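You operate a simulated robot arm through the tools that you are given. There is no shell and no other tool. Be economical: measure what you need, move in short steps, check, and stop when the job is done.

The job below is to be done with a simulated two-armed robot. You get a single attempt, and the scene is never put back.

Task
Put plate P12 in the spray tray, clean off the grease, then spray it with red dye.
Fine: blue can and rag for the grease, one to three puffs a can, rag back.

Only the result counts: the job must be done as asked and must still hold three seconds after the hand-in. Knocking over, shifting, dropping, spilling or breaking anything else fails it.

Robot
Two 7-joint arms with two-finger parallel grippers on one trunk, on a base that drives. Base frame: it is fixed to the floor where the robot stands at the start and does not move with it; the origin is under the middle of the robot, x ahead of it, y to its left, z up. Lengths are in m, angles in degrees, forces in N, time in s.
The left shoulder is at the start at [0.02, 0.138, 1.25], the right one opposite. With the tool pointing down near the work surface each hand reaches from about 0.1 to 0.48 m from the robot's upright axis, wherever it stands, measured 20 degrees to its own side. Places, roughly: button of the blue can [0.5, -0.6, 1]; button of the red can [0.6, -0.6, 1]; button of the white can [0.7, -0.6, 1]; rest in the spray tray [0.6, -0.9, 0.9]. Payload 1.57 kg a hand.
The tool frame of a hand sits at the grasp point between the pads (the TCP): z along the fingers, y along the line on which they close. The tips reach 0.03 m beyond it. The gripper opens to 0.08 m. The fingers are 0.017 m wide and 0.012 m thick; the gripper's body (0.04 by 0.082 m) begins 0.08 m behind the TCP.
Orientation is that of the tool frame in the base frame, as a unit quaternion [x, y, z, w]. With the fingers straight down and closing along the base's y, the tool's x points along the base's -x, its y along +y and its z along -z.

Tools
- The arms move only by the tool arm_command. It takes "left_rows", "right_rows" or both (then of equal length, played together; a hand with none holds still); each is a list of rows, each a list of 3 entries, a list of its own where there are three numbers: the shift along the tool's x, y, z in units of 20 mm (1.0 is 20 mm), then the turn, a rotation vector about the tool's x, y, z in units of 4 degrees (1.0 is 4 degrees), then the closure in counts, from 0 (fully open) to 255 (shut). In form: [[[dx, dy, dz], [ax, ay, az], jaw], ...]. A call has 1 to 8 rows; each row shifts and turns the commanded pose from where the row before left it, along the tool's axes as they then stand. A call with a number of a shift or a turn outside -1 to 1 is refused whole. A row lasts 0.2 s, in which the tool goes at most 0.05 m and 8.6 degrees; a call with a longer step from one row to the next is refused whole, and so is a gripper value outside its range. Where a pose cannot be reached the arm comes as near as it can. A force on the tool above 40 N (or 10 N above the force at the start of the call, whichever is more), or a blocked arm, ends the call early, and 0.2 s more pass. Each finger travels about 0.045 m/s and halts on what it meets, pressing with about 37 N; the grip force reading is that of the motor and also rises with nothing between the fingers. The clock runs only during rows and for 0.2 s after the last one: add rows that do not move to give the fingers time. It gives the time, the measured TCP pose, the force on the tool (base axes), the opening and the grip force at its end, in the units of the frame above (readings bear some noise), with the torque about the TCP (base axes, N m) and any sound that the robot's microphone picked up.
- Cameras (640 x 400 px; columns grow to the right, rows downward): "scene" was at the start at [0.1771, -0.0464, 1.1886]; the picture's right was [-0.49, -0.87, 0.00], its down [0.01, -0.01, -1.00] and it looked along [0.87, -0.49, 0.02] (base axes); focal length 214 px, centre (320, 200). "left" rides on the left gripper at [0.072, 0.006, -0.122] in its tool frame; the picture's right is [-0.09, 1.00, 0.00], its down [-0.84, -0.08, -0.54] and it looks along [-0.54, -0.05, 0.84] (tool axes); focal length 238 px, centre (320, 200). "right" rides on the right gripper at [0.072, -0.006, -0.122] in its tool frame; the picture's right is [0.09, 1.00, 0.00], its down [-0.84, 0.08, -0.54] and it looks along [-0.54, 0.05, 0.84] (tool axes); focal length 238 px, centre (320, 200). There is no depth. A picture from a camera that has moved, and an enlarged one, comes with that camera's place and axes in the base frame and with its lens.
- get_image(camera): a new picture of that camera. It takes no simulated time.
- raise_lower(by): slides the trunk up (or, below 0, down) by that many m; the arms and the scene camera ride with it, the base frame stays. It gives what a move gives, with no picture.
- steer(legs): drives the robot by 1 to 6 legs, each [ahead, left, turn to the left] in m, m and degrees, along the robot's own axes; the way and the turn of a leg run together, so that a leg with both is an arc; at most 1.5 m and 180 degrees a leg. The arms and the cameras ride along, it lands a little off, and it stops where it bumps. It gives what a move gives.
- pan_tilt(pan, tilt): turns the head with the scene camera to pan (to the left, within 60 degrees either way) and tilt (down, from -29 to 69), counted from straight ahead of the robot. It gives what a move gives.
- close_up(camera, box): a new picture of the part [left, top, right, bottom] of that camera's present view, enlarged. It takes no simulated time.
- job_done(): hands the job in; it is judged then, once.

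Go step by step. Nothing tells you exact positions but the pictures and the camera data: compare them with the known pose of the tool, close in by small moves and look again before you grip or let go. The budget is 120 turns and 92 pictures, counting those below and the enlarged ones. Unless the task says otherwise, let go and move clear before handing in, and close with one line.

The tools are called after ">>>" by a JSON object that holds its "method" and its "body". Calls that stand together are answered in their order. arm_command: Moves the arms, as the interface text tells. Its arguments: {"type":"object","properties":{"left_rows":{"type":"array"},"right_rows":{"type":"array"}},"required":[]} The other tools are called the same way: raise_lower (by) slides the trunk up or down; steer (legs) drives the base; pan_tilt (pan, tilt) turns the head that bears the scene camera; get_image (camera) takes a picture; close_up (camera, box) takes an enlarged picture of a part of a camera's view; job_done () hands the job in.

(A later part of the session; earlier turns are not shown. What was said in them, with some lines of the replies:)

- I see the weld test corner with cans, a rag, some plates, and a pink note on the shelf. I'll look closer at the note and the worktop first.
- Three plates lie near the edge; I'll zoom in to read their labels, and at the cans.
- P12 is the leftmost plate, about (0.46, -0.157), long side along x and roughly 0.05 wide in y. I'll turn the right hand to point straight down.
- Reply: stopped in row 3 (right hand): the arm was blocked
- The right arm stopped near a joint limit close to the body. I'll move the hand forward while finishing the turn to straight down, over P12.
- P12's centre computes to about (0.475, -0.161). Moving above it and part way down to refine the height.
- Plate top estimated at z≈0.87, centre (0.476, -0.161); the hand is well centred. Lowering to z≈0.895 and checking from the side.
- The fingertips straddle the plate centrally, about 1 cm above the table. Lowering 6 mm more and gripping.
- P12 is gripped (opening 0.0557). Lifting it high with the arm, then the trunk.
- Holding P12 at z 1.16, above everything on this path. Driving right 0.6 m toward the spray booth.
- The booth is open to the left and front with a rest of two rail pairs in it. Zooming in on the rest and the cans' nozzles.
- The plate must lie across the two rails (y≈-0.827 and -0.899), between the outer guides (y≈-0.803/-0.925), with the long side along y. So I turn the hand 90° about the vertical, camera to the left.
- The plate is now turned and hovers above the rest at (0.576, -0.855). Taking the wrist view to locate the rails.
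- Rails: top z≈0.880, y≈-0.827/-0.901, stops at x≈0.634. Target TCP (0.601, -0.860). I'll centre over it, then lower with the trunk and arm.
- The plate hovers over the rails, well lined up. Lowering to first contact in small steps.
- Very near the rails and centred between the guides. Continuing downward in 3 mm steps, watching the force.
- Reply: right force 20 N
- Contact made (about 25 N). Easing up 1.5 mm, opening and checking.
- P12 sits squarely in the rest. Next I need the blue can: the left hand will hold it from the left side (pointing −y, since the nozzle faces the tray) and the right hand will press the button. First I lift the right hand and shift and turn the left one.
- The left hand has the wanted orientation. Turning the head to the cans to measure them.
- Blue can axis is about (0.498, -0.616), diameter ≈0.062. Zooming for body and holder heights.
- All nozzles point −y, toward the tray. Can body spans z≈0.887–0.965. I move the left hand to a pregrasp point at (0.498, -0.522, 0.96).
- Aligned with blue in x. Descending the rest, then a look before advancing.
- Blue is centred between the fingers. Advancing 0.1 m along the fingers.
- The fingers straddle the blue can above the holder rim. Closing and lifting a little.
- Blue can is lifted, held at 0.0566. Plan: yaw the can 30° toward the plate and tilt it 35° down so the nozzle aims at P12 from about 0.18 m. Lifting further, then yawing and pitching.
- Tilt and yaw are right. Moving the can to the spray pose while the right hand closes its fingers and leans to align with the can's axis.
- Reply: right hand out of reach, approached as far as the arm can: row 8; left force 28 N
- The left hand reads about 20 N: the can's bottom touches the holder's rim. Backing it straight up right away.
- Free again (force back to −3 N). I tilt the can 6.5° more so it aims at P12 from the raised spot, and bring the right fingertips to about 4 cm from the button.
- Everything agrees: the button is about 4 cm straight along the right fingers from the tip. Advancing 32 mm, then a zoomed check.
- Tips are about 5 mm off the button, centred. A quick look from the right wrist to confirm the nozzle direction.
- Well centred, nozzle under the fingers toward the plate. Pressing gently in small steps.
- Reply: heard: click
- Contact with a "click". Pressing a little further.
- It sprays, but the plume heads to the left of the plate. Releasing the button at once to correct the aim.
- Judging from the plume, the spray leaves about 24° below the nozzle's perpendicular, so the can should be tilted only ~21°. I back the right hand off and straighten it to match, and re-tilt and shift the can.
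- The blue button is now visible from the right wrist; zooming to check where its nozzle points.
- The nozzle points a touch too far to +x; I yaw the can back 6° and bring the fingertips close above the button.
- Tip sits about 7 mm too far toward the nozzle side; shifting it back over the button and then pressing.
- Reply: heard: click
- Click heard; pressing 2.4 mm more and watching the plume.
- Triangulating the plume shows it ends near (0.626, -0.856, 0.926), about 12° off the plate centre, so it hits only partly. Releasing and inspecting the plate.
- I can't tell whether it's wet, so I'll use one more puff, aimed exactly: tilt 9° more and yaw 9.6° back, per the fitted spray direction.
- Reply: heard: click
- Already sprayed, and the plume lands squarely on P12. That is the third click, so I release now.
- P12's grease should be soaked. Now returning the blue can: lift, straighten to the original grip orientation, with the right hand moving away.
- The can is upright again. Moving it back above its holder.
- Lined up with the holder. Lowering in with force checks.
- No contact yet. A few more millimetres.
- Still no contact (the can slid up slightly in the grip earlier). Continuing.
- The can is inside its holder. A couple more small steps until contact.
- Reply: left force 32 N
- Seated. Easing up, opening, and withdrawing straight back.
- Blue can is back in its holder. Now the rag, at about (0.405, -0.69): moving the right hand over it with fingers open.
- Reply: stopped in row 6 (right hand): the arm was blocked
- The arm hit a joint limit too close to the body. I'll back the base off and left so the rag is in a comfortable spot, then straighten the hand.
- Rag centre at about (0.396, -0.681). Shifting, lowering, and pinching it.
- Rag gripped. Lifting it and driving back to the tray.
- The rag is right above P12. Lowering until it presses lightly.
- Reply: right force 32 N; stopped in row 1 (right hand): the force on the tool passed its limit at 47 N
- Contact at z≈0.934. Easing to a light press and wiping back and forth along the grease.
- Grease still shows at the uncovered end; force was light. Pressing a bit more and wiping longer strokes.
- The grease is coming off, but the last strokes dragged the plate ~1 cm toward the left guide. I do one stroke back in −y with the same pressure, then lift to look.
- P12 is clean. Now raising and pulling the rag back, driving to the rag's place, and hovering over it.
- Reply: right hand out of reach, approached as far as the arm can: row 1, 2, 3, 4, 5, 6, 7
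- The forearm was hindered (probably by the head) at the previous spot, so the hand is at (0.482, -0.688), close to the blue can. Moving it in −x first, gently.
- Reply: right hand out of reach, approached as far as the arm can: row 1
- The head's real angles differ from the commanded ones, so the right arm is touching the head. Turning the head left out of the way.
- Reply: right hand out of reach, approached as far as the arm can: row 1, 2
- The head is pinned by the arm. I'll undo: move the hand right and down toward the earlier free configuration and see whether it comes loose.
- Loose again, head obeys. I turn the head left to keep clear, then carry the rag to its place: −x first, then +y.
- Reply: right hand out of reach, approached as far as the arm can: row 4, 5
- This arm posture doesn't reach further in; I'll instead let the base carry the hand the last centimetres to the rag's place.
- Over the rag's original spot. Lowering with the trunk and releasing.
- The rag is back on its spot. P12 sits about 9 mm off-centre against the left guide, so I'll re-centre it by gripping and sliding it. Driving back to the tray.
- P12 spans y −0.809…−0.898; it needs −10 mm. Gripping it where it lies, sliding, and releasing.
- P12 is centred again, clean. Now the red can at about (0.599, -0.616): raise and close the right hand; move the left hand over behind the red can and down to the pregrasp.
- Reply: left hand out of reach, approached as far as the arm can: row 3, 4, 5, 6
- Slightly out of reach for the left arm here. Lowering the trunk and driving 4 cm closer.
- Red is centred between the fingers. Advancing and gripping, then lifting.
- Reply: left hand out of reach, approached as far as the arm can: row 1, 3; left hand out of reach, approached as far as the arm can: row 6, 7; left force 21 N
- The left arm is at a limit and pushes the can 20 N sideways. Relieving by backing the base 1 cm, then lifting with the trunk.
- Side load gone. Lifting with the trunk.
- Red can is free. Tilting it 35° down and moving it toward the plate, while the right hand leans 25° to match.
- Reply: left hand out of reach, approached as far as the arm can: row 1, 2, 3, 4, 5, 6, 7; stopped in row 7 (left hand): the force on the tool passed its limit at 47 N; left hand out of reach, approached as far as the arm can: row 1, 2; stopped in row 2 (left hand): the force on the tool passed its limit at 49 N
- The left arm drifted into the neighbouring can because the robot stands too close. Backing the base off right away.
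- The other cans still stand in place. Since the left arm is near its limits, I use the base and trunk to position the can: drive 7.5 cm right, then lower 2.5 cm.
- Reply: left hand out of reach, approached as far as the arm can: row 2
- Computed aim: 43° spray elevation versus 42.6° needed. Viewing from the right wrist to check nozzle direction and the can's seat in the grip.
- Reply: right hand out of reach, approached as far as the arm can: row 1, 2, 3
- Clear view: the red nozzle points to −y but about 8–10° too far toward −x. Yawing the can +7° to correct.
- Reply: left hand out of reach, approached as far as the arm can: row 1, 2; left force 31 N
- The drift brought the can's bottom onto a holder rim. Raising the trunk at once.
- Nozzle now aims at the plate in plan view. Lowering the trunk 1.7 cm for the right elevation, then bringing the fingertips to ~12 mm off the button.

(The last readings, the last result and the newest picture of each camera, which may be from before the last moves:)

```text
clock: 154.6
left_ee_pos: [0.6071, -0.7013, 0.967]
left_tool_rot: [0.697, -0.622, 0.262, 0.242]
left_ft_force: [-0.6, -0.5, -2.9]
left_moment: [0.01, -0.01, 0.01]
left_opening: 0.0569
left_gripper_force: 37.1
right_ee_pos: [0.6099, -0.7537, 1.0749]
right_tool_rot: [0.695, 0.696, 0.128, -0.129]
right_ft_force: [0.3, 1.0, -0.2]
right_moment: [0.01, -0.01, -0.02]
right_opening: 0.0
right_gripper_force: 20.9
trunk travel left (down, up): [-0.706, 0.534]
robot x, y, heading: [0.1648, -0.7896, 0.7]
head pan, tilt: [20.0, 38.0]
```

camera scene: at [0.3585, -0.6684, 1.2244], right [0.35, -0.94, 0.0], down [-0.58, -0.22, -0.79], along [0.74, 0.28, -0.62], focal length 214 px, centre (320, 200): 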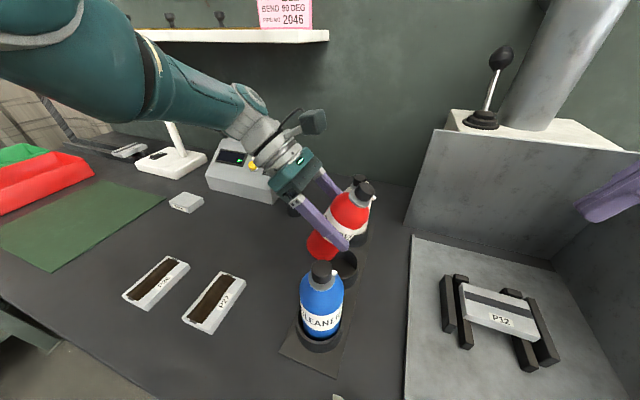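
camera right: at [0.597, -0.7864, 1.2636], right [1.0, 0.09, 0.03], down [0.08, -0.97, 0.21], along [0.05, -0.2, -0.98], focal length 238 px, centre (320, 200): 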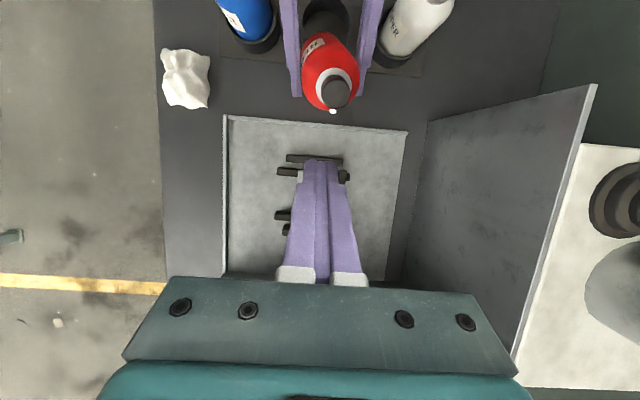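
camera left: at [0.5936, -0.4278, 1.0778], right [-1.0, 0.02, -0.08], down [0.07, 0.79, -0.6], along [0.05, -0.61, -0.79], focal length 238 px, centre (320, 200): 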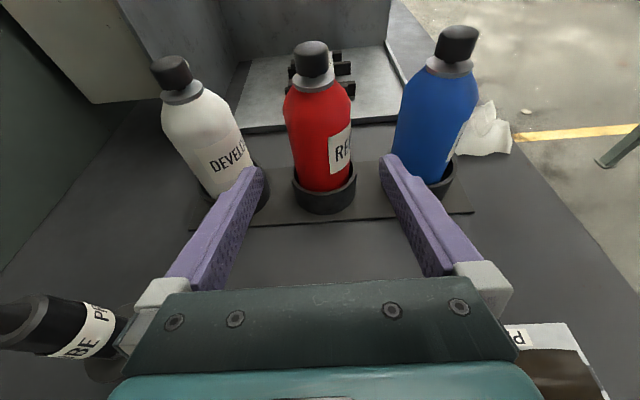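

Reached without contact. Pressing in small steps until the click.

>>> {"method": "arm_command", "body": {"right_rows": [[[0, 0, 0.35], [0, 0, 0], 255]]}}

>>> {"method": "arm_command", "body": {"right_rows": [[[0, 0, 0.2], [0, 0, 0], 255]]}}

```text
clock: 155.0
left_ee_pos: [0.6051, -0.7003, 0.9666]
left_tool_rot: [0.697, -0.622, 0.263, 0.243]
left_ft_force: [0.1, -0.5, -2.5]
left_moment: [-0.01, 0.04, -0.04]
left_opening: 0.0569
left_gripper_force: 37.2
right_ee_pos: [0.6092, -0.7494, 1.0691]
right_tool_rot: [0.695, 0.695, 0.128, -0.128]
right_ft_force: [-0.4, 0.9, 0.3]
right_moment: [0.01, -0.02, -0.01]
right_opening: 0.0002
right_gripper_force: 21.4
trunk travel left (down, up): [-0.706, 0.534]
robot x, y, heading: [0.1659, -0.7929, 0.6]
head pan, tilt: [20.0, 38.0]
```

```text
clock: 155.4
left_ee_pos: [0.6069, -0.7015, 0.966]
left_tool_rot: [0.697, -0.621, 0.262, 0.243]
left_ft_force: [0.5, -0.1, -4.2]
left_moment: [0.0, 0.01, 0.01]
left_opening: 0.0572
left_gripper_force: 36.7
right_ee_pos: [0.6117, -0.7497, 1.0647]
right_tool_rot: [0.695, 0.696, 0.127, -0.129]
right_ft_force: [0.1, -0.2, -0.2]
right_moment: [0.01, 0.04, -0.01]
right_opening: 0.0003
right_gripper_force: 22.1
trunk travel left (down, up): [-0.706, 0.534]
robot x, y, heading: [0.1638, -0.7929, 0.3]
head pan, tilt: [20.0, 38.0]
```

>>> {"method": "arm_command", "body": {"right_rows": [[[0, 0, 0.12], [0, 0, 0], 255]]}}

```text
clock: 155.8
left_ee_pos: [0.607, -0.7011, 0.9651]
left_tool_rot: [0.697, -0.621, 0.263, 0.242]
left_ft_force: [-0.7, 0.5, -2.3]
left_moment: [-0.02, -0.02, 0.0]
left_opening: 0.0573
left_gripper_force: 37.6
right_ee_pos: [0.6105, -0.7472, 1.064]
right_tool_rot: [0.695, 0.695, 0.128, -0.129]
right_ft_force: [0.0, -0.6, 0.3]
right_moment: [0.01, -0.02, -0.01]
right_opening: 0.0001
right_gripper_force: 21.6
trunk travel left (down, up): [-0.706, 0.534]
robot x, y, heading: [0.1664, -0.7902, 0.6]
head pan, tilt: [20.0, 38.0]
```

Not touching yet; continuing in 3 mm steps.

>>> {"method": "arm_command", "body": {"right_rows": [[[0, 0, 0.15], [0, 0, 0], 255]]}}

>>> {"method": "arm_command", "body": {"right_rows": [[[0, 0, 0.12], [0, 0, 0], 255]]}}

```text
clock: 156.2
left_ee_pos: [0.6055, -0.7001, 0.9649]
left_tool_rot: [0.697, -0.621, 0.263, 0.243]
left_ft_force: [0.4, 0.8, -4.9]
left_moment: [0.03, 0.01, 0.01]
left_opening: 0.0572
left_gripper_force: 37.0
right_ee_pos: [0.6103, -0.7458, 1.059]
right_tool_rot: [0.695, 0.696, 0.127, -0.129]
right_ft_force: [-0.7, 0.1, 2.0]
right_moment: [0.02, 0.03, -0.01]
right_opening: 0.0001
right_gripper_force: 21.5
trunk travel left (down, up): [-0.706, 0.534]
robot x, y, heading: [0.1663, -0.7925, 0.7]
head pan, tilt: [20.0, 38.0]
```

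```text
clock: 156.6
left_ee_pos: [0.6062, -0.7009, 0.9664]
left_tool_rot: [0.697, -0.621, 0.262, 0.242]
left_ft_force: [0.4, 0.9, -6.2]
left_moment: [0.01, 0.07, 0.03]
left_opening: 0.0572
left_gripper_force: 36.9
right_ee_pos: [0.6096, -0.7465, 1.0588]
right_tool_rot: [0.696, 0.695, 0.128, -0.129]
right_ft_force: [-0.4, -0.9, 2.8]
right_moment: [0.02, 0.02, 0.01]
right_opening: 0.0001
right_gripper_force: 21.2
trunk travel left (down, up): [-0.706, 0.534]
robot x, y, heading: [0.1657, -0.7937, 0.8]
head pan, tilt: [20.0, 38.0]
heard: click
```

Click heard. Looking at the plume.

>>> {"method": "get_image", "body": {"camera": "scene"}}

```text
2 pictures are left
camera scene: at [0.3442, -0.7625, 1.2074], right [0.35, -0.94, 0.0], down [-0.58, -0.22, -0.79], along [0.74, 0.28, -0.62], focal length 214 px, centre (320, 200)
```

scene: 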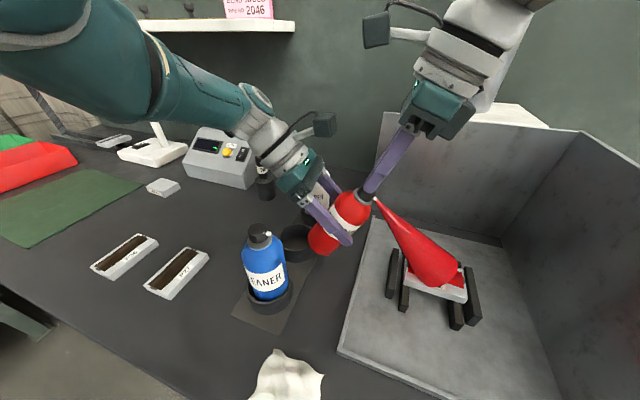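

The red plume lands right on P12. Releasing, and giving a second short puff for full cover.

>>> {"method": "arm_command", "body": {"right_rows": [[[0, 0, -0.5], [0, 0, 0], 255], [[0, 0, 0], [0, 0, 0], 255]]}}

>>> {"method": "arm_command", "body": {"right_rows": [[[0, 0, 0.4], [0, 0, 0], 255], [[0, 0, 0.12], [0, 0, 0], 255]]}}

```text
clock: 157.2
left_ee_pos: [0.6073, -0.7024, 0.9652]
left_tool_rot: [0.697, -0.622, 0.263, 0.243]
left_ft_force: [0.3, -0.4, -3.6]
left_moment: [0.0, -0.01, -0.01]
left_opening: 0.0573
left_gripper_force: 37.5
right_ee_pos: [0.61, -0.7491, 1.066]
right_tool_rot: [0.696, 0.695, 0.127, -0.128]
right_ft_force: [0.2, 0.2, -0.5]
right_moment: [-0.02, 0.02, 0.03]
right_opening: 0.0001
right_gripper_force: 21.1
trunk travel left (down, up): [-0.706, 0.534]
robot x, y, heading: [0.1639, -0.7949, 0.7]
head pan, tilt: [20.0, 38.0]
```

```text
clock: 157.8
left_ee_pos: [0.6065, -0.701, 0.9651]
left_tool_rot: [0.698, -0.621, 0.262, 0.242]
left_ft_force: [0.4, 0.0, -5.8]
left_moment: [0.06, 0.1, 0.03]
left_opening: 0.0569
left_gripper_force: 36.9
right_ee_pos: [0.6105, -0.7464, 1.058]
right_tool_rot: [0.696, 0.695, 0.128, -0.128]
right_ft_force: [-0.7, -0.1, 4.2]
right_moment: [0.06, 0.04, 0.06]
right_opening: 0.0
right_gripper_force: 21.4
trunk travel left (down, up): [-0.706, 0.534]
robot x, y, heading: [0.1644, -0.7928, 0.5]
head pan, tilt: [20.0, 38.0]
heard: click
```

Second puff done. Retracting the right hand and raising the trunk 10 cm so everything clears the cans.

>>> {"method": "arm_command", "body": {"right_rows": [[[0, 0, -0.8], [0, 0, 0], 255], [[-0.9, 0, -0.5], [0, 0, 0], 255], [[-0.9, 0, -0.5], [0, 0, 0], 255], [[-0.9, 0, -0.4], [0, 0, 0], 255], [[-0.9, 0, -0.3], [0, 0, 0], 255], [[-0.9, 0, -0.3], [0, 0, 0], 255], [[-0.5, 0, 0], [0, 0, 0], 255]]}}

>>> {"method": "raise_lower", "body": {"by": 0.1}}

>>> {"method": "arm_command", "body": {"left_rows": [[[0, 0, 0], [0, 0.9, 0], 255], [[0, 0, 0], [0, 0.9, 0], 255]]}}

```text
clock: 159.4
left_ee_pos: [0.6057, -0.7009, 0.9664]
left_tool_rot: [0.697, -0.622, 0.262, 0.242]
left_ft_force: [0.0, 0.4, -2.1]
left_moment: [-0.01, 0.02, -0.04]
left_opening: 0.0572
left_gripper_force: 36.7
right_ee_pos: [0.6099, -0.8594, 1.0742]
right_tool_rot: [0.696, 0.695, 0.128, -0.129]
right_ft_force: [-0.3, -0.2, 0.1]
right_moment: [-0.01, 0.01, 0.02]
right_opening: 0.0
right_gripper_force: 21.3
trunk travel left (down, up): [-0.706, 0.534]
robot x, y, heading: [0.1712, -0.7953, 0.8]
head pan, tilt: [20.0, 38.0]
```

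```text
clock: 160.7
left_ee_pos: [0.6063, -0.7012, 1.0641]
left_tool_rot: [0.697, -0.621, 0.263, 0.242]
left_ft_force: [-0.1, -0.2, -3.0]
left_moment: [0.0, 0.0, 0.01]
left_opening: 0.0571
left_gripper_force: 36.8
right_ee_pos: [0.6102, -0.8599, 1.174]
right_tool_rot: [0.696, 0.695, 0.128, -0.129]
right_ft_force: [-0.2, -1.0, 0.0]
right_moment: [0.02, 0.02, -0.02]
right_opening: 0.0001
right_gripper_force: 21.8
trunk travel left (down, up): [-0.806, 0.434]
robot x, y, heading: [0.1707, -0.7891, 0.6]
head pan, tilt: [20.0, 38.0]
```

```text
clock: 161.3
left_ee_pos: [0.5983, -0.7038, 1.0695]
left_tool_rot: [0.679, -0.605, 0.306, 0.281]
left_ft_force: [-1.2, 0.5, -2.8]
left_moment: [-0.04, 0.0, -0.02]
left_opening: 0.057
left_gripper_force: 36.5
left hand out of reach, approached as far as the arm can: row 2
right_ee_pos: [0.6114, -0.8599, 1.1754]
right_tool_rot: [0.695, 0.695, 0.128, -0.129]
right_ft_force: [-0.4, 0.3, -0.1]
right_moment: [-0.01, 0.02, -0.01]
right_opening: 0.0
right_gripper_force: 21.2
trunk travel left (down, up): [-0.806, 0.434]
robot x, y, heading: [0.1616, -0.7901, 0.5]
head pan, tilt: [20.0, 38.0]
```

Now it is a reach limit; I bring the can nearer to the robot and higher, then finish straightening it.

>>> {"method": "arm_command", "body": {"left_rows": [[[0.3, 0.9, -0.3], [0, 0, 0], 255], [[0.3, 0.9, -0.3], [0, 0, 0], 255], [[0.3, 0.9, -0.3], [0, 0, 0], 255], [[0, 0.6, 0], [0, 0.9, 0], 255], [[0, 0, 0], [0, 0.9, 0], 255], [[0, 0, 0], [0, 0.9, 0], 255]]}}

```text
clock: 162.7
left_ee_pos: [0.5807, -0.705, 1.0723]
left_tool_rot: [0.648, -0.575, 0.369, 0.336]
left_ft_force: [-0.6, 0.4, -3.3]
left_moment: [-0.05, 0.0, -0.04]
left_opening: 0.0574
left_gripper_force: 37.2
left hand out of reach, approached as far as the arm can: row 1, 2, 3, 4, 5, 6
right_ee_pos: [0.6104, -0.8595, 1.174]
right_tool_rot: [0.695, 0.696, 0.128, -0.129]
right_ft_force: [-0.2, 0.8, 0.0]
right_moment: [0.01, 0.01, 0.0]
right_opening: 0.0001
right_gripper_force: 21.2
trunk travel left (down, up): [-0.806, 0.434]
robot x, y, heading: [0.1657, -0.791, 0.6]
head pan, tilt: [20.0, 38.0]
```

The left arm may be rubbing the head; turning the head to centre and continuing.

>>> {"method": "pan_tilt", "body": {"pan": -5, "tilt": 30}}

>>> {"method": "arm_command", "body": {"left_rows": [[[0, 0, 0], [0, 0.9, 0], 255], [[0, 0, 0], [-0.5, 0.9, 0.2], 255], [[0, 0, 0], [-0.5, 0.3, 0.2], 255], [[0, 0, 0], [0, 0, 0], 255]]}}

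```text
clock: 163.6
left_ee_pos: [0.5826, -0.7051, 1.0719]
left_tool_rot: [0.648, -0.576, 0.368, 0.336]
left_ft_force: [0.5, 0.3, -4.6]
left_moment: [-0.01, -0.01, -0.01]
left_opening: 0.0572
left_gripper_force: 37.4
right_ee_pos: [0.61, -0.8595, 1.1735]
right_tool_rot: [0.695, 0.696, 0.127, -0.129]
right_ft_force: [0.4, -0.3, 0.1]
right_moment: [-0.02, -0.01, 0.0]
right_opening: 0.0001
right_gripper_force: 21.2
trunk travel left (down, up): [-0.806, 0.434]
robot x, y, heading: [0.1628, -0.7924, 0.8]
head pan, tilt: [-5.0, 30.0]
```

```text
clock: 164.6
left_ee_pos: [0.5495, -0.7005, 1.0798]
left_tool_rot: [0.598, -0.572, 0.4, 0.394]
left_ft_force: [-0.4, 0.5, -2.4]
left_moment: [-0.03, -0.01, 0.0]
left_opening: 0.0574
left_gripper_force: 36.9
left hand out of reach, approached as far as the arm can: row 1, 2, 3
right_ee_pos: [0.61, -0.8598, 1.1733]
right_tool_rot: [0.695, 0.696, 0.128, -0.129]
right_ft_force: [0.8, 0.2, -0.1]
right_moment: [-0.03, 0.03, -0.01]
right_opening: 0.0
right_gripper_force: 21.3
trunk travel left (down, up): [-0.806, 0.434]
robot x, y, heading: [0.1646, -0.7898, 0.6]
head pan, tilt: [-5.0, 30.0]
```

Nearly upright again (within ~2°). I raise 4 cm and let the base carry it back over the red holder.

>>> {"method": "raise_lower", "body": {"by": 0.04}}

>>> {"method": "arm_command", "body": {"left_rows": [[[0, 0, 0], [-0.25, 0.45, 0.3], 255], [[0, 0, 0], [0, 0, 0], 255]]}}

>>> {"method": "steer", "body": {"legs": [[0.06, 0, 0], [0, 0.09, 0]]}}

```text
clock: 165.4
left_ee_pos: [0.55, -0.701, 1.1178]
left_tool_rot: [0.598, -0.572, 0.4, 0.395]
left_ft_force: [0.8, -0.1, -2.8]
left_moment: [-0.01, 0.03, -0.01]
left_opening: 0.0569
left_gripper_force: 36.9
right_ee_pos: [0.6102, -0.8594, 1.2144]
right_tool_rot: [0.695, 0.696, 0.127, -0.129]
right_ft_force: [-0.2, -0.1, 0.5]
right_moment: [0.0, 0.03, 0.01]
right_opening: 0.0
right_gripper_force: 21.3
trunk travel left (down, up): [-0.846, 0.394]
robot x, y, heading: [0.1646, -0.7899, 0.4]
head pan, tilt: [-5.0, 30.0]
```

```text
clock: 166.1
left_ee_pos: [0.5438, -0.702, 1.1222]
left_tool_rot: [0.582, -0.576, 0.408, 0.404]
left_ft_force: [0.1, 0.2, -3.5]
left_moment: [0.02, 0.01, -0.01]
left_opening: 0.057
left_gripper_force: 36.4
left hand out of reach, approached as far as the arm can: row 1
right_ee_pos: [0.6104, -0.8596, 1.2135]
right_tool_rot: [0.695, 0.696, 0.128, -0.129]
right_ft_force: [0.5, 0.0, 0.1]
right_moment: [0.07, 0.03, -0.01]
right_opening: 0.0002
right_gripper_force: 21.3
trunk travel left (down, up): [-0.846, 0.394]
robot x, y, heading: [0.1598, -0.7865, 0.5]
head pan, tilt: [-5.0, 30.0]
```

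```text
clock: 167.7
left_ee_pos: [0.6024, -0.6113, 1.1214]
left_tool_rot: [0.582, -0.575, 0.408, 0.404]
left_ft_force: [-0.1, 0.2, -2.4]
left_moment: [0.0, 0.01, 0.01]
left_opening: 0.0571
left_gripper_force: 36.4
right_ee_pos: [0.6691, -0.7682, 1.2143]
right_tool_rot: [0.695, 0.696, 0.128, -0.129]
right_ft_force: [-0.2, 0.9, -0.3]
right_moment: [-0.01, 0.0, 0.02]
right_opening: 0.0
right_gripper_force: 21.3
trunk travel left (down, up): [-0.846, 0.394]
robot x, y, heading: [0.2223, -0.6982, 0.5]
head pan, tilt: [-5.0, 30.0]
```

Orientation exact, over the holder within millimetres. Lowering to about 2.5 cm above the rim, then one look to align.

>>> {"method": "raise_lower", "body": {"by": -0.135}}

>>> {"method": "pan_tilt", "body": {"pan": 12, "tilt": 45}}

>>> {"method": "close_up", "body": {"camera": "scene", "box": [240, 80, 440, 280]}}

```text
clock: 169.4
left_ee_pos: [0.6031, -0.6115, 0.9867]
left_tool_rot: [0.582, -0.576, 0.408, 0.405]
left_ft_force: [0.4, -0.1, -2.5]
left_moment: [-0.03, 0.01, 0.01]
left_opening: 0.0568
left_gripper_force: 37.0
right_ee_pos: [0.6699, -0.7689, 1.0789]
right_tool_rot: [0.695, 0.696, 0.127, -0.129]
right_ft_force: [0.2, -0.7, 0.3]
right_moment: [-0.01, -0.01, -0.01]
right_opening: 0.0001
right_gripper_force: 21.3
trunk travel left (down, up): [-0.711, 0.529]
robot x, y, heading: [0.2218, -0.698, 0.9]
head pan, tilt: [-5.0, 30.0]
```

```text
clock: 170.2
left_ee_pos: [0.6027, -0.6115, 0.9868]
left_tool_rot: [0.582, -0.575, 0.409, 0.404]
left_ft_force: [-0.4, -0.1, -3.0]
left_moment: [-0.02, 0.0, -0.03]
left_opening: 0.057
left_gripper_force: 36.9
right_ee_pos: [0.6692, -0.7687, 1.0789]
right_tool_rot: [0.695, 0.695, 0.128, -0.128]
right_ft_force: [-0.4, -0.2, -0.5]
right_moment: [0.01, 0.01, -0.03]
right_opening: 0.0001
right_gripper_force: 21.6
trunk travel left (down, up): [-0.711, 0.529]
robot x, y, heading: [0.2245, -0.7019, 0.6]
head pan, tilt: [12.0, 45.0]
```

```text
2.00 times, centred on (340, 180) of scene
camera zoom: at [0.4018, -0.6843, 1.2022], right [0.22, -0.98, 0.0], down [-0.69, -0.15, -0.71], along [0.69, 0.15, -0.71], focal length 429 px, centre (280, 240)
```

zoom: 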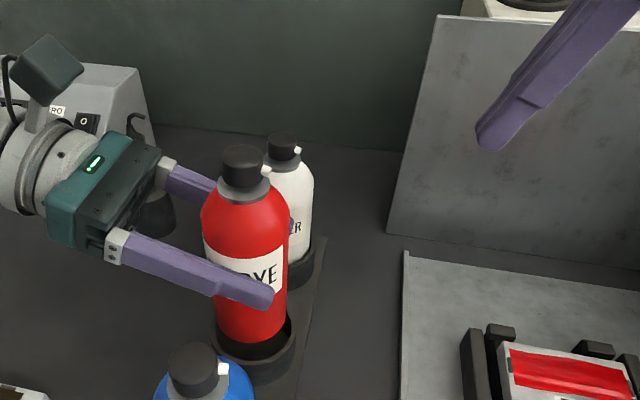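

P12 shows red. Both the earlier lift-off pose and this view suggest the holder centre is about 6–7 mm further in x. Nudging the base.

>>> {"method": "steer", "body": {"legs": [[0.007, -0.001, 0]]}}

>>> {"method": "arm_command", "body": {"right_rows": [[[0, 0, -0.5], [0, 0, 0], 255]]}}

```text
clock: 170.9
left_ee_pos: [0.6093, -0.613, 0.9871]
left_tool_rot: [0.582, -0.576, 0.408, 0.404]
left_ft_force: [0.0, 0.4, -2.3]
left_moment: [0.05, 0.01, 0.03]
left_opening: 0.0571
left_gripper_force: 37.1
right_ee_pos: [0.6771, -0.7694, 1.08]
right_tool_rot: [0.695, 0.696, 0.128, -0.129]
right_ft_force: [-0.6, -0.5, 0.1]
right_moment: [-0.01, 0.02, 0.01]
right_opening: 0.0
right_gripper_force: 21.6
trunk travel left (down, up): [-0.711, 0.529]
robot x, y, heading: [0.2317, -0.6976, 0.5]
head pan, tilt: [12.0, 45.0]
```

```text
clock: 171.3
left_ee_pos: [0.6076, -0.6124, 0.9869]
left_tool_rot: [0.582, -0.576, 0.408, 0.404]
left_ft_force: [0.2, -0.2, -1.9]
left_moment: [0.02, 0.0, -0.02]
left_opening: 0.057
left_gripper_force: 36.8
right_ee_pos: [0.677, -0.7734, 1.0878]
right_tool_rot: [0.695, 0.695, 0.127, -0.129]
right_ft_force: [-1.1, -0.3, -1.0]
right_moment: [-0.01, -0.01, 0.01]
right_opening: 0.0
right_gripper_force: 21.8
trunk travel left (down, up): [-0.711, 0.529]
robot x, y, heading: [0.2299, -0.7027, 0.3]
head pan, tilt: [12.0, 45.0]
```

Lowering by the trunk in small steps, watching the force.

>>> {"method": "raise_lower", "body": {"by": -0.012}}

>>> {"method": "raise_lower", "body": {"by": -0.006}}

>>> {"method": "raise_lower", "body": {"by": -0.006}}

```text
clock: 171.9
left_ee_pos: [0.6086, -0.6113, 0.9743]
left_tool_rot: [0.582, -0.575, 0.409, 0.404]
left_ft_force: [-0.4, 0.5, -3.6]
left_moment: [0.04, 0.06, 0.02]
left_opening: 0.0569
left_gripper_force: 36.9
right_ee_pos: [0.676, -0.7737, 1.0762]
right_tool_rot: [0.696, 0.695, 0.128, -0.129]
right_ft_force: [-0.1, 0.3, -0.7]
right_moment: [0.02, 0.01, 0.01]
right_opening: 0.0001
right_gripper_force: 21.6
trunk travel left (down, up): [-0.699, 0.541]
robot x, y, heading: [0.2309, -0.7002, 0.7]
head pan, tilt: [12.0, 45.0]
```

```text
clock: 172.4
left_ee_pos: [0.609, -0.6134, 0.9698]
left_tool_rot: [0.582, -0.576, 0.408, 0.404]
left_ft_force: [-0.7, -0.7, -2.3]
left_moment: [0.01, -0.03, -0.03]
left_opening: 0.0572
left_gripper_force: 37.0
right_ee_pos: [0.676, -0.7745, 1.0695]
right_tool_rot: [0.695, 0.696, 0.127, -0.128]
right_ft_force: [-0.7, -0.6, 0.7]
right_moment: [0.01, -0.02, -0.01]
right_opening: 0.0002
right_gripper_force: 21.2
trunk travel left (down, up): [-0.693, 0.547]
robot x, y, heading: [0.2298, -0.6993, 0.4]
head pan, tilt: [12.0, 45.0]
```

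```text
clock: 173.0
left_ee_pos: [0.6081, -0.6129, 0.9605]
left_tool_rot: [0.583, -0.575, 0.406, 0.405]
left_ft_force: [-5.2, -1.8, -5.9]
left_moment: [-0.16, 0.41, -0.03]
left_opening: 0.0571
left_gripper_force: 36.3
right_ee_pos: [0.6763, -0.774, 1.0628]
right_tool_rot: [0.696, 0.695, 0.127, -0.128]
right_ft_force: [-0.6, -0.9, 0.6]
right_moment: [0.02, 0.02, 0.01]
right_opening: 0.0001
right_gripper_force: 21.4
trunk travel left (down, up): [-0.687, 0.553]
robot x, y, heading: [0.2297, -0.7027, 0.5]
head pan, tilt: [12.0, 45.0]
```

Entering the holder, touching its +x wall (−5 N). Nudging back 4 mm in x.

>>> {"method": "steer", "body": {"legs": [[-0.004, 0, 0]]}}

>>> {"method": "raise_lower", "body": {"by": -0.006}}

```text
clock: 173.7
left_ee_pos: [0.6061, -0.6121, 0.9625]
left_tool_rot: [0.583, -0.575, 0.409, 0.403]
left_ft_force: [0.4, 0.3, -3.1]
left_moment: [0.03, -0.02, -0.01]
left_opening: 0.0568
left_gripper_force: 36.9
right_ee_pos: [0.6729, -0.7736, 1.0649]
right_tool_rot: [0.695, 0.696, 0.127, -0.129]
right_ft_force: [0.1, 0.2, -0.5]
right_moment: [0.03, 0.02, 0.01]
right_opening: 0.0001
right_gripper_force: 21.8
trunk travel left (down, up): [-0.687, 0.553]
robot x, y, heading: [0.2281, -0.6999, 0.7]
head pan, tilt: [12.0, 45.0]
```

```text
clock: 174.3
left_ee_pos: [0.6049, -0.6119, 0.9574]
left_tool_rot: [0.583, -0.575, 0.409, 0.403]
left_ft_force: [0.0, -0.6, -2.6]
left_moment: [0.02, 0.0, -0.03]
left_opening: 0.0569
left_gripper_force: 37.5
right_ee_pos: [0.6729, -0.773, 1.0586]
right_tool_rot: [0.695, 0.696, 0.128, -0.129]
right_ft_force: [0.2, 0.3, -0.5]
right_moment: [0.0, 0.02, 0.0]
right_opening: 0.0002
right_gripper_force: 21.1
trunk travel left (down, up): [-0.681, 0.559]
robot x, y, heading: [0.2233, -0.6996, 0.4]
head pan, tilt: [12.0, 45.0]
```

Free, inside the holder. Continuing down.

>>> {"method": "raise_lower", "body": {"by": -0.008}}

>>> {"method": "raise_lower", "body": {"by": -0.006}}

>>> {"method": "raise_lower", "body": {"by": -0.005}}

```text
clock: 174.8
left_ee_pos: [0.6056, -0.6126, 0.9484]
left_tool_rot: [0.583, -0.576, 0.408, 0.403]
left_ft_force: [-0.4, 1.2, -3.4]
left_moment: [0.01, -0.01, -0.01]
left_opening: 0.0572
left_gripper_force: 36.3
right_ee_pos: [0.6723, -0.7736, 1.0507]
right_tool_rot: [0.695, 0.696, 0.128, -0.129]
right_ft_force: [-0.2, 0.1, 0.1]
right_moment: [0.01, 0.02, 0.01]
right_opening: 0.0002
right_gripper_force: 21.7
trunk travel left (down, up): [-0.673, 0.567]
robot x, y, heading: [0.226, -0.6987, 0.6]
head pan, tilt: [12.0, 45.0]
```

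```text
clock: 175.4
left_ee_pos: [0.6055, -0.6124, 0.9427]
left_tool_rot: [0.582, -0.576, 0.408, 0.404]
left_ft_force: [0.7, -0.2, -2.9]
left_moment: [0.0, -0.02, 0.03]
left_opening: 0.0573
left_gripper_force: 36.7
right_ee_pos: [0.6725, -0.7743, 1.0443]
right_tool_rot: [0.696, 0.695, 0.128, -0.129]
right_ft_force: [0.5, -0.1, -0.2]
right_moment: [-0.03, 0.01, -0.02]
right_opening: 0.0001
right_gripper_force: 21.3
trunk travel left (down, up): [-0.667, 0.573]
robot x, y, heading: [0.229, -0.6969, 0.6]
head pan, tilt: [12.0, 45.0]
```

```text
clock: 175.9
left_ee_pos: [0.6059, -0.6125, 0.9388]
left_tool_rot: [0.583, -0.575, 0.409, 0.403]
left_ft_force: [0.1, 0.2, -3.5]
left_moment: [-0.01, 0.01, 0.0]
left_opening: 0.0573
left_gripper_force: 36.8
right_ee_pos: [0.6731, -0.774, 1.0391]
right_tool_rot: [0.695, 0.696, 0.127, -0.129]
right_ft_force: [-0.2, -0.3, -0.5]
right_moment: [0.0, 0.0, 0.0]
right_opening: 0.0
right_gripper_force: 21.0
trunk travel left (down, up): [-0.662, 0.578]
robot x, y, heading: [0.2267, -0.6995, 0.4]
head pan, tilt: [12.0, 45.0]
```

>>> {"method": "raise_lower", "body": {"by": -0.004}}

>>> {"method": "raise_lower", "body": {"by": -0.003}}

>>> {"method": "raise_lower", "body": {"by": -0.003}}

```text
clock: 176.4
left_ee_pos: [0.6061, -0.6124, 0.9347]
left_tool_rot: [0.582, -0.576, 0.408, 0.403]
left_ft_force: [-1.0, 0.0, -3.0]
left_moment: [0.03, -0.04, -0.02]
left_opening: 0.057
left_gripper_force: 36.8
right_ee_pos: [0.6729, -0.7737, 1.0349]
right_tool_rot: [0.695, 0.695, 0.128, -0.129]
right_ft_force: [0.8, 0.9, 1.3]
right_moment: [0.01, -0.01, -0.01]
right_opening: 0.0
right_gripper_force: 20.8
trunk travel left (down, up): [-0.658, 0.582]
robot x, y, heading: [0.2271, -0.7001, 0.2]
head pan, tilt: [12.0, 45.0]
```

```text
clock: 177.0
left_ee_pos: [0.6057, -0.6114, 0.9325]
left_tool_rot: [0.58, -0.575, 0.41, 0.406]
left_ft_force: [-7.7, 2.0, 19.8]
left_moment: [-0.24, 0.2, -0.11]
left_opening: 0.0572
left_gripper_force: 36.3
right_ee_pos: [0.6716, -0.7716, 1.0316]
right_tool_rot: [0.695, 0.695, 0.129, -0.129]
right_ft_force: [0.3, 0.0, 0.3]
right_moment: [-0.01, 0.02, 0.01]
right_opening: 0.0
right_gripper_force: 21.4
trunk travel left (down, up): [-0.655, 0.585]
robot x, y, heading: [0.2276, -0.7015, 0.5]
head pan, tilt: [12.0, 45.0]
```

```text
clock: 177.5
left_ee_pos: [0.6071, -0.6107, 0.9298]
left_tool_rot: [0.58, -0.576, 0.409, 0.405]
left_ft_force: [-10.5, 2.9, 30.6]
left_moment: [-0.19, -0.04, 0.23]
left_opening: 0.057
left_gripper_force: 37.0
right_ee_pos: [0.6722, -0.7725, 1.0293]
right_tool_rot: [0.695, 0.695, 0.128, -0.129]
right_ft_force: [-0.1, 0.3, 0.2]
right_moment: [0.01, 0.01, 0.03]
right_opening: 0.0001
right_gripper_force: 21.6
trunk travel left (down, up): [-0.652, 0.588]
robot x, y, heading: [0.2265, -0.6993, 0.6]
head pan, tilt: [12.0, 45.0]
```

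Seated (30 N down). Easing up, opening the left hand and moving the right hand out of the way first.

>>> {"method": "raise_lower", "body": {"by": 0.003}}

>>> {"method": "arm_command", "body": {"left_rows": [[[0, 0, 0], [0, 0, 0], 0], [[0, 0, 0], [0, 0, 0], 0], [[0, 0, 0], [0, 0, 0], 0], [[0, 0, 0], [0, 0, 0], 0], [[0, 0, 0], [0, 0, 0], 0]], "right_rows": [[[-0.9, 0, -0.6], [0, 0, 0], 255], [[-0.9, 0, -0.6], [0, 0, 0], 255], [[-0.9, 0, -0.6], [0, 0, 0], 255], [[-0.9, 0, -0.6], [0, 0, 0], 255], [[-0.9, 0, -0.6], [0, 0, 0], 255]]}}

```text
clock: 178.0
left_ee_pos: [0.6065, -0.6119, 0.9316]
left_tool_rot: [0.583, -0.576, 0.408, 0.403]
left_ft_force: [-4.2, -0.7, 12.9]
left_moment: [-0.38, 0.06, -0.11]
left_opening: 0.0574
left_gripper_force: 37.5
right_ee_pos: [0.6725, -0.773, 1.0328]
right_tool_rot: [0.695, 0.696, 0.128, -0.129]
right_ft_force: [0.3, 0.6, -0.5]
right_moment: [0.01, 0.02, 0.0]
right_opening: 0.0
right_gripper_force: 21.4
trunk travel left (down, up): [-0.655, 0.585]
robot x, y, heading: [0.2282, -0.7017, 0.4]
head pan, tilt: [12.0, 45.0]
```

```text
clock: 179.2
left_ee_pos: [0.6048, -0.612, 0.9312]
left_tool_rot: [0.582, -0.575, 0.409, 0.404]
left_ft_force: [-0.3, 0.4, -0.9]
left_moment: [-0.01, -0.01, -0.01]
left_opening: 0.0803
left_gripper_force: 0.1
right_ee_pos: [0.6738, -0.8796, 1.057]
right_tool_rot: [0.695, 0.696, 0.127, -0.13]
right_ft_force: [-0.8, 0.1, 0.1]
right_moment: [0.01, 0.0, 0.0]
right_opening: 0.0001
right_gripper_force: 21.1
trunk travel left (down, up): [-0.655, 0.585]
robot x, y, heading: [0.2233, -0.704, 0.7]
head pan, tilt: [12.0, 45.0]
```

The red can is released in its holder. Withdrawing straight back by driving left, then raising and pulling away.

>>> {"method": "steer", "body": {"legs": [[0, 0.09, 0]]}}

>>> {"method": "raise_lower", "body": {"by": 0.15}}

>>> {"method": "steer", "body": {"legs": [[-0.2, 0, 0]]}}

>>> {"method": "pan_tilt", "body": {"pan": -15, "tilt": 35}}

>>> {"method": "get_image", "body": {"camera": "scene"}}

```text
clock: 180.3
left_ee_pos: [0.6048, -0.5214, 0.9321]
left_tool_rot: [0.581, -0.576, 0.408, 0.405]
left_ft_force: [0.2, 0.2, 0.4]
left_moment: [0.02, -0.02, -0.02]
left_opening: 0.0798
left_gripper_force: 0.0
right_ee_pos: [0.6725, -0.7884, 1.0565]
right_tool_rot: [0.696, 0.695, 0.128, -0.129]
right_ft_force: [0.1, 0.1, 0.4]
right_moment: [0.02, 0.0, 0.01]
right_opening: 0.0001
right_gripper_force: 21.8
trunk travel left (down, up): [-0.655, 0.585]
robot x, y, heading: [0.2283, -0.6119, 0.4]
head pan, tilt: [12.0, 45.0]
```

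```text
clock: 182.1
left_ee_pos: [0.6043, -0.5218, 1.0809]
left_tool_rot: [0.582, -0.575, 0.409, 0.404]
left_ft_force: [-0.3, -1.5, 0.1]
left_moment: [0.03, 0.02, 0.01]
left_opening: 0.0801
left_gripper_force: 0.0
right_ee_pos: [0.6722, -0.7895, 1.2068]
right_tool_rot: [0.695, 0.696, 0.127, -0.128]
right_ft_force: [0.3, -0.2, 0.5]
right_moment: [0.0, -0.01, 0.0]
right_opening: 0.0
right_gripper_force: 20.9
trunk travel left (down, up): [-0.805, 0.435]
robot x, y, heading: [0.2247, -0.609, 0.6]
head pan, tilt: [12.0, 45.0]
```

```text
clock: 183.7
left_ee_pos: [0.4056, -0.5233, 1.0807]
left_tool_rot: [0.583, -0.575, 0.41, 0.403]
left_ft_force: [0.4, 0.0, 0.3]
left_moment: [-0.01, 0.02, 0.02]
left_opening: 0.0802
left_gripper_force: 0.0
right_ee_pos: [0.4736, -0.7909, 1.208]
right_tool_rot: [0.695, 0.696, 0.128, -0.129]
right_ft_force: [0.8, -0.3, -0.1]
right_moment: [0.0, 0.01, 0.02]
right_opening: 0.0
right_gripper_force: 21.3
trunk travel left (down, up): [-0.805, 0.435]
robot x, y, heading: [0.0251, -0.6144, 0.9]
head pan, tilt: [12.0, 45.0]
```

```text
clock: 184.6
left_ee_pos: [0.406, -0.523, 1.0815]
left_tool_rot: [0.583, -0.574, 0.41, 0.403]
left_ft_force: [0.4, -0.6, 0.2]
left_moment: [-0.02, 0.01, 0.03]
left_opening: 0.08
left_gripper_force: 0.1
right_ee_pos: [0.4744, -0.7896, 1.2071]
right_tool_rot: [0.695, 0.696, 0.127, -0.128]
right_ft_force: [0.3, -0.3, 0.6]
right_moment: [-0.01, -0.01, -0.01]
right_opening: 0.0
right_gripper_force: 21.4
trunk travel left (down, up): [-0.805, 0.435]
robot x, y, heading: [0.0304, -0.6128, 0.7]
head pan, tilt: [-15.0, 35.0]
```

```text
0 pictures are left
camera scene: at [0.2111, -0.6362, 1.311], right [-0.25, -0.97, 0.0], down [-0.56, 0.14, -0.82], along [0.79, -0.2, -0.57], focal length 214 px, centre (320, 200)
```

scene: 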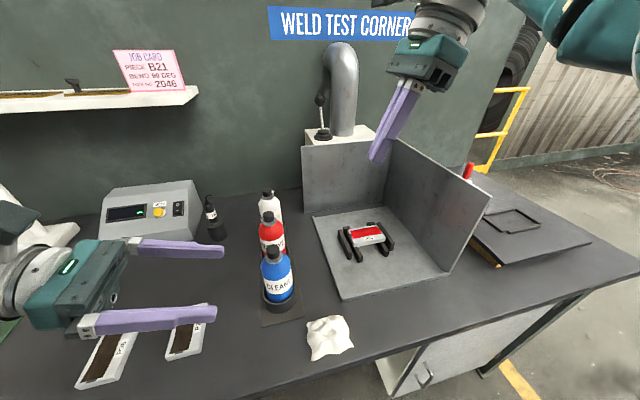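

All three cans stand upright in their holders, the rag is back in its place, and P12 lies in the tray, clean and dyed red. Both hands are empty and clear, so I hand the job in.

>>> {"method": "job_done", "body": {}}

```text
The job is handed in.
```

P12 is in the spray tray with the grease wiped off and red dye sprayed on. I gave it three puffs of cleaner, only the last squarely on the plate, and two puffs of red. The cans are back in their holders and the rag is back at its spot. While handling the cans I bumped the rims of the can holders twice and the white can once. In the last picture every can was upright, and nothing looked out of place.
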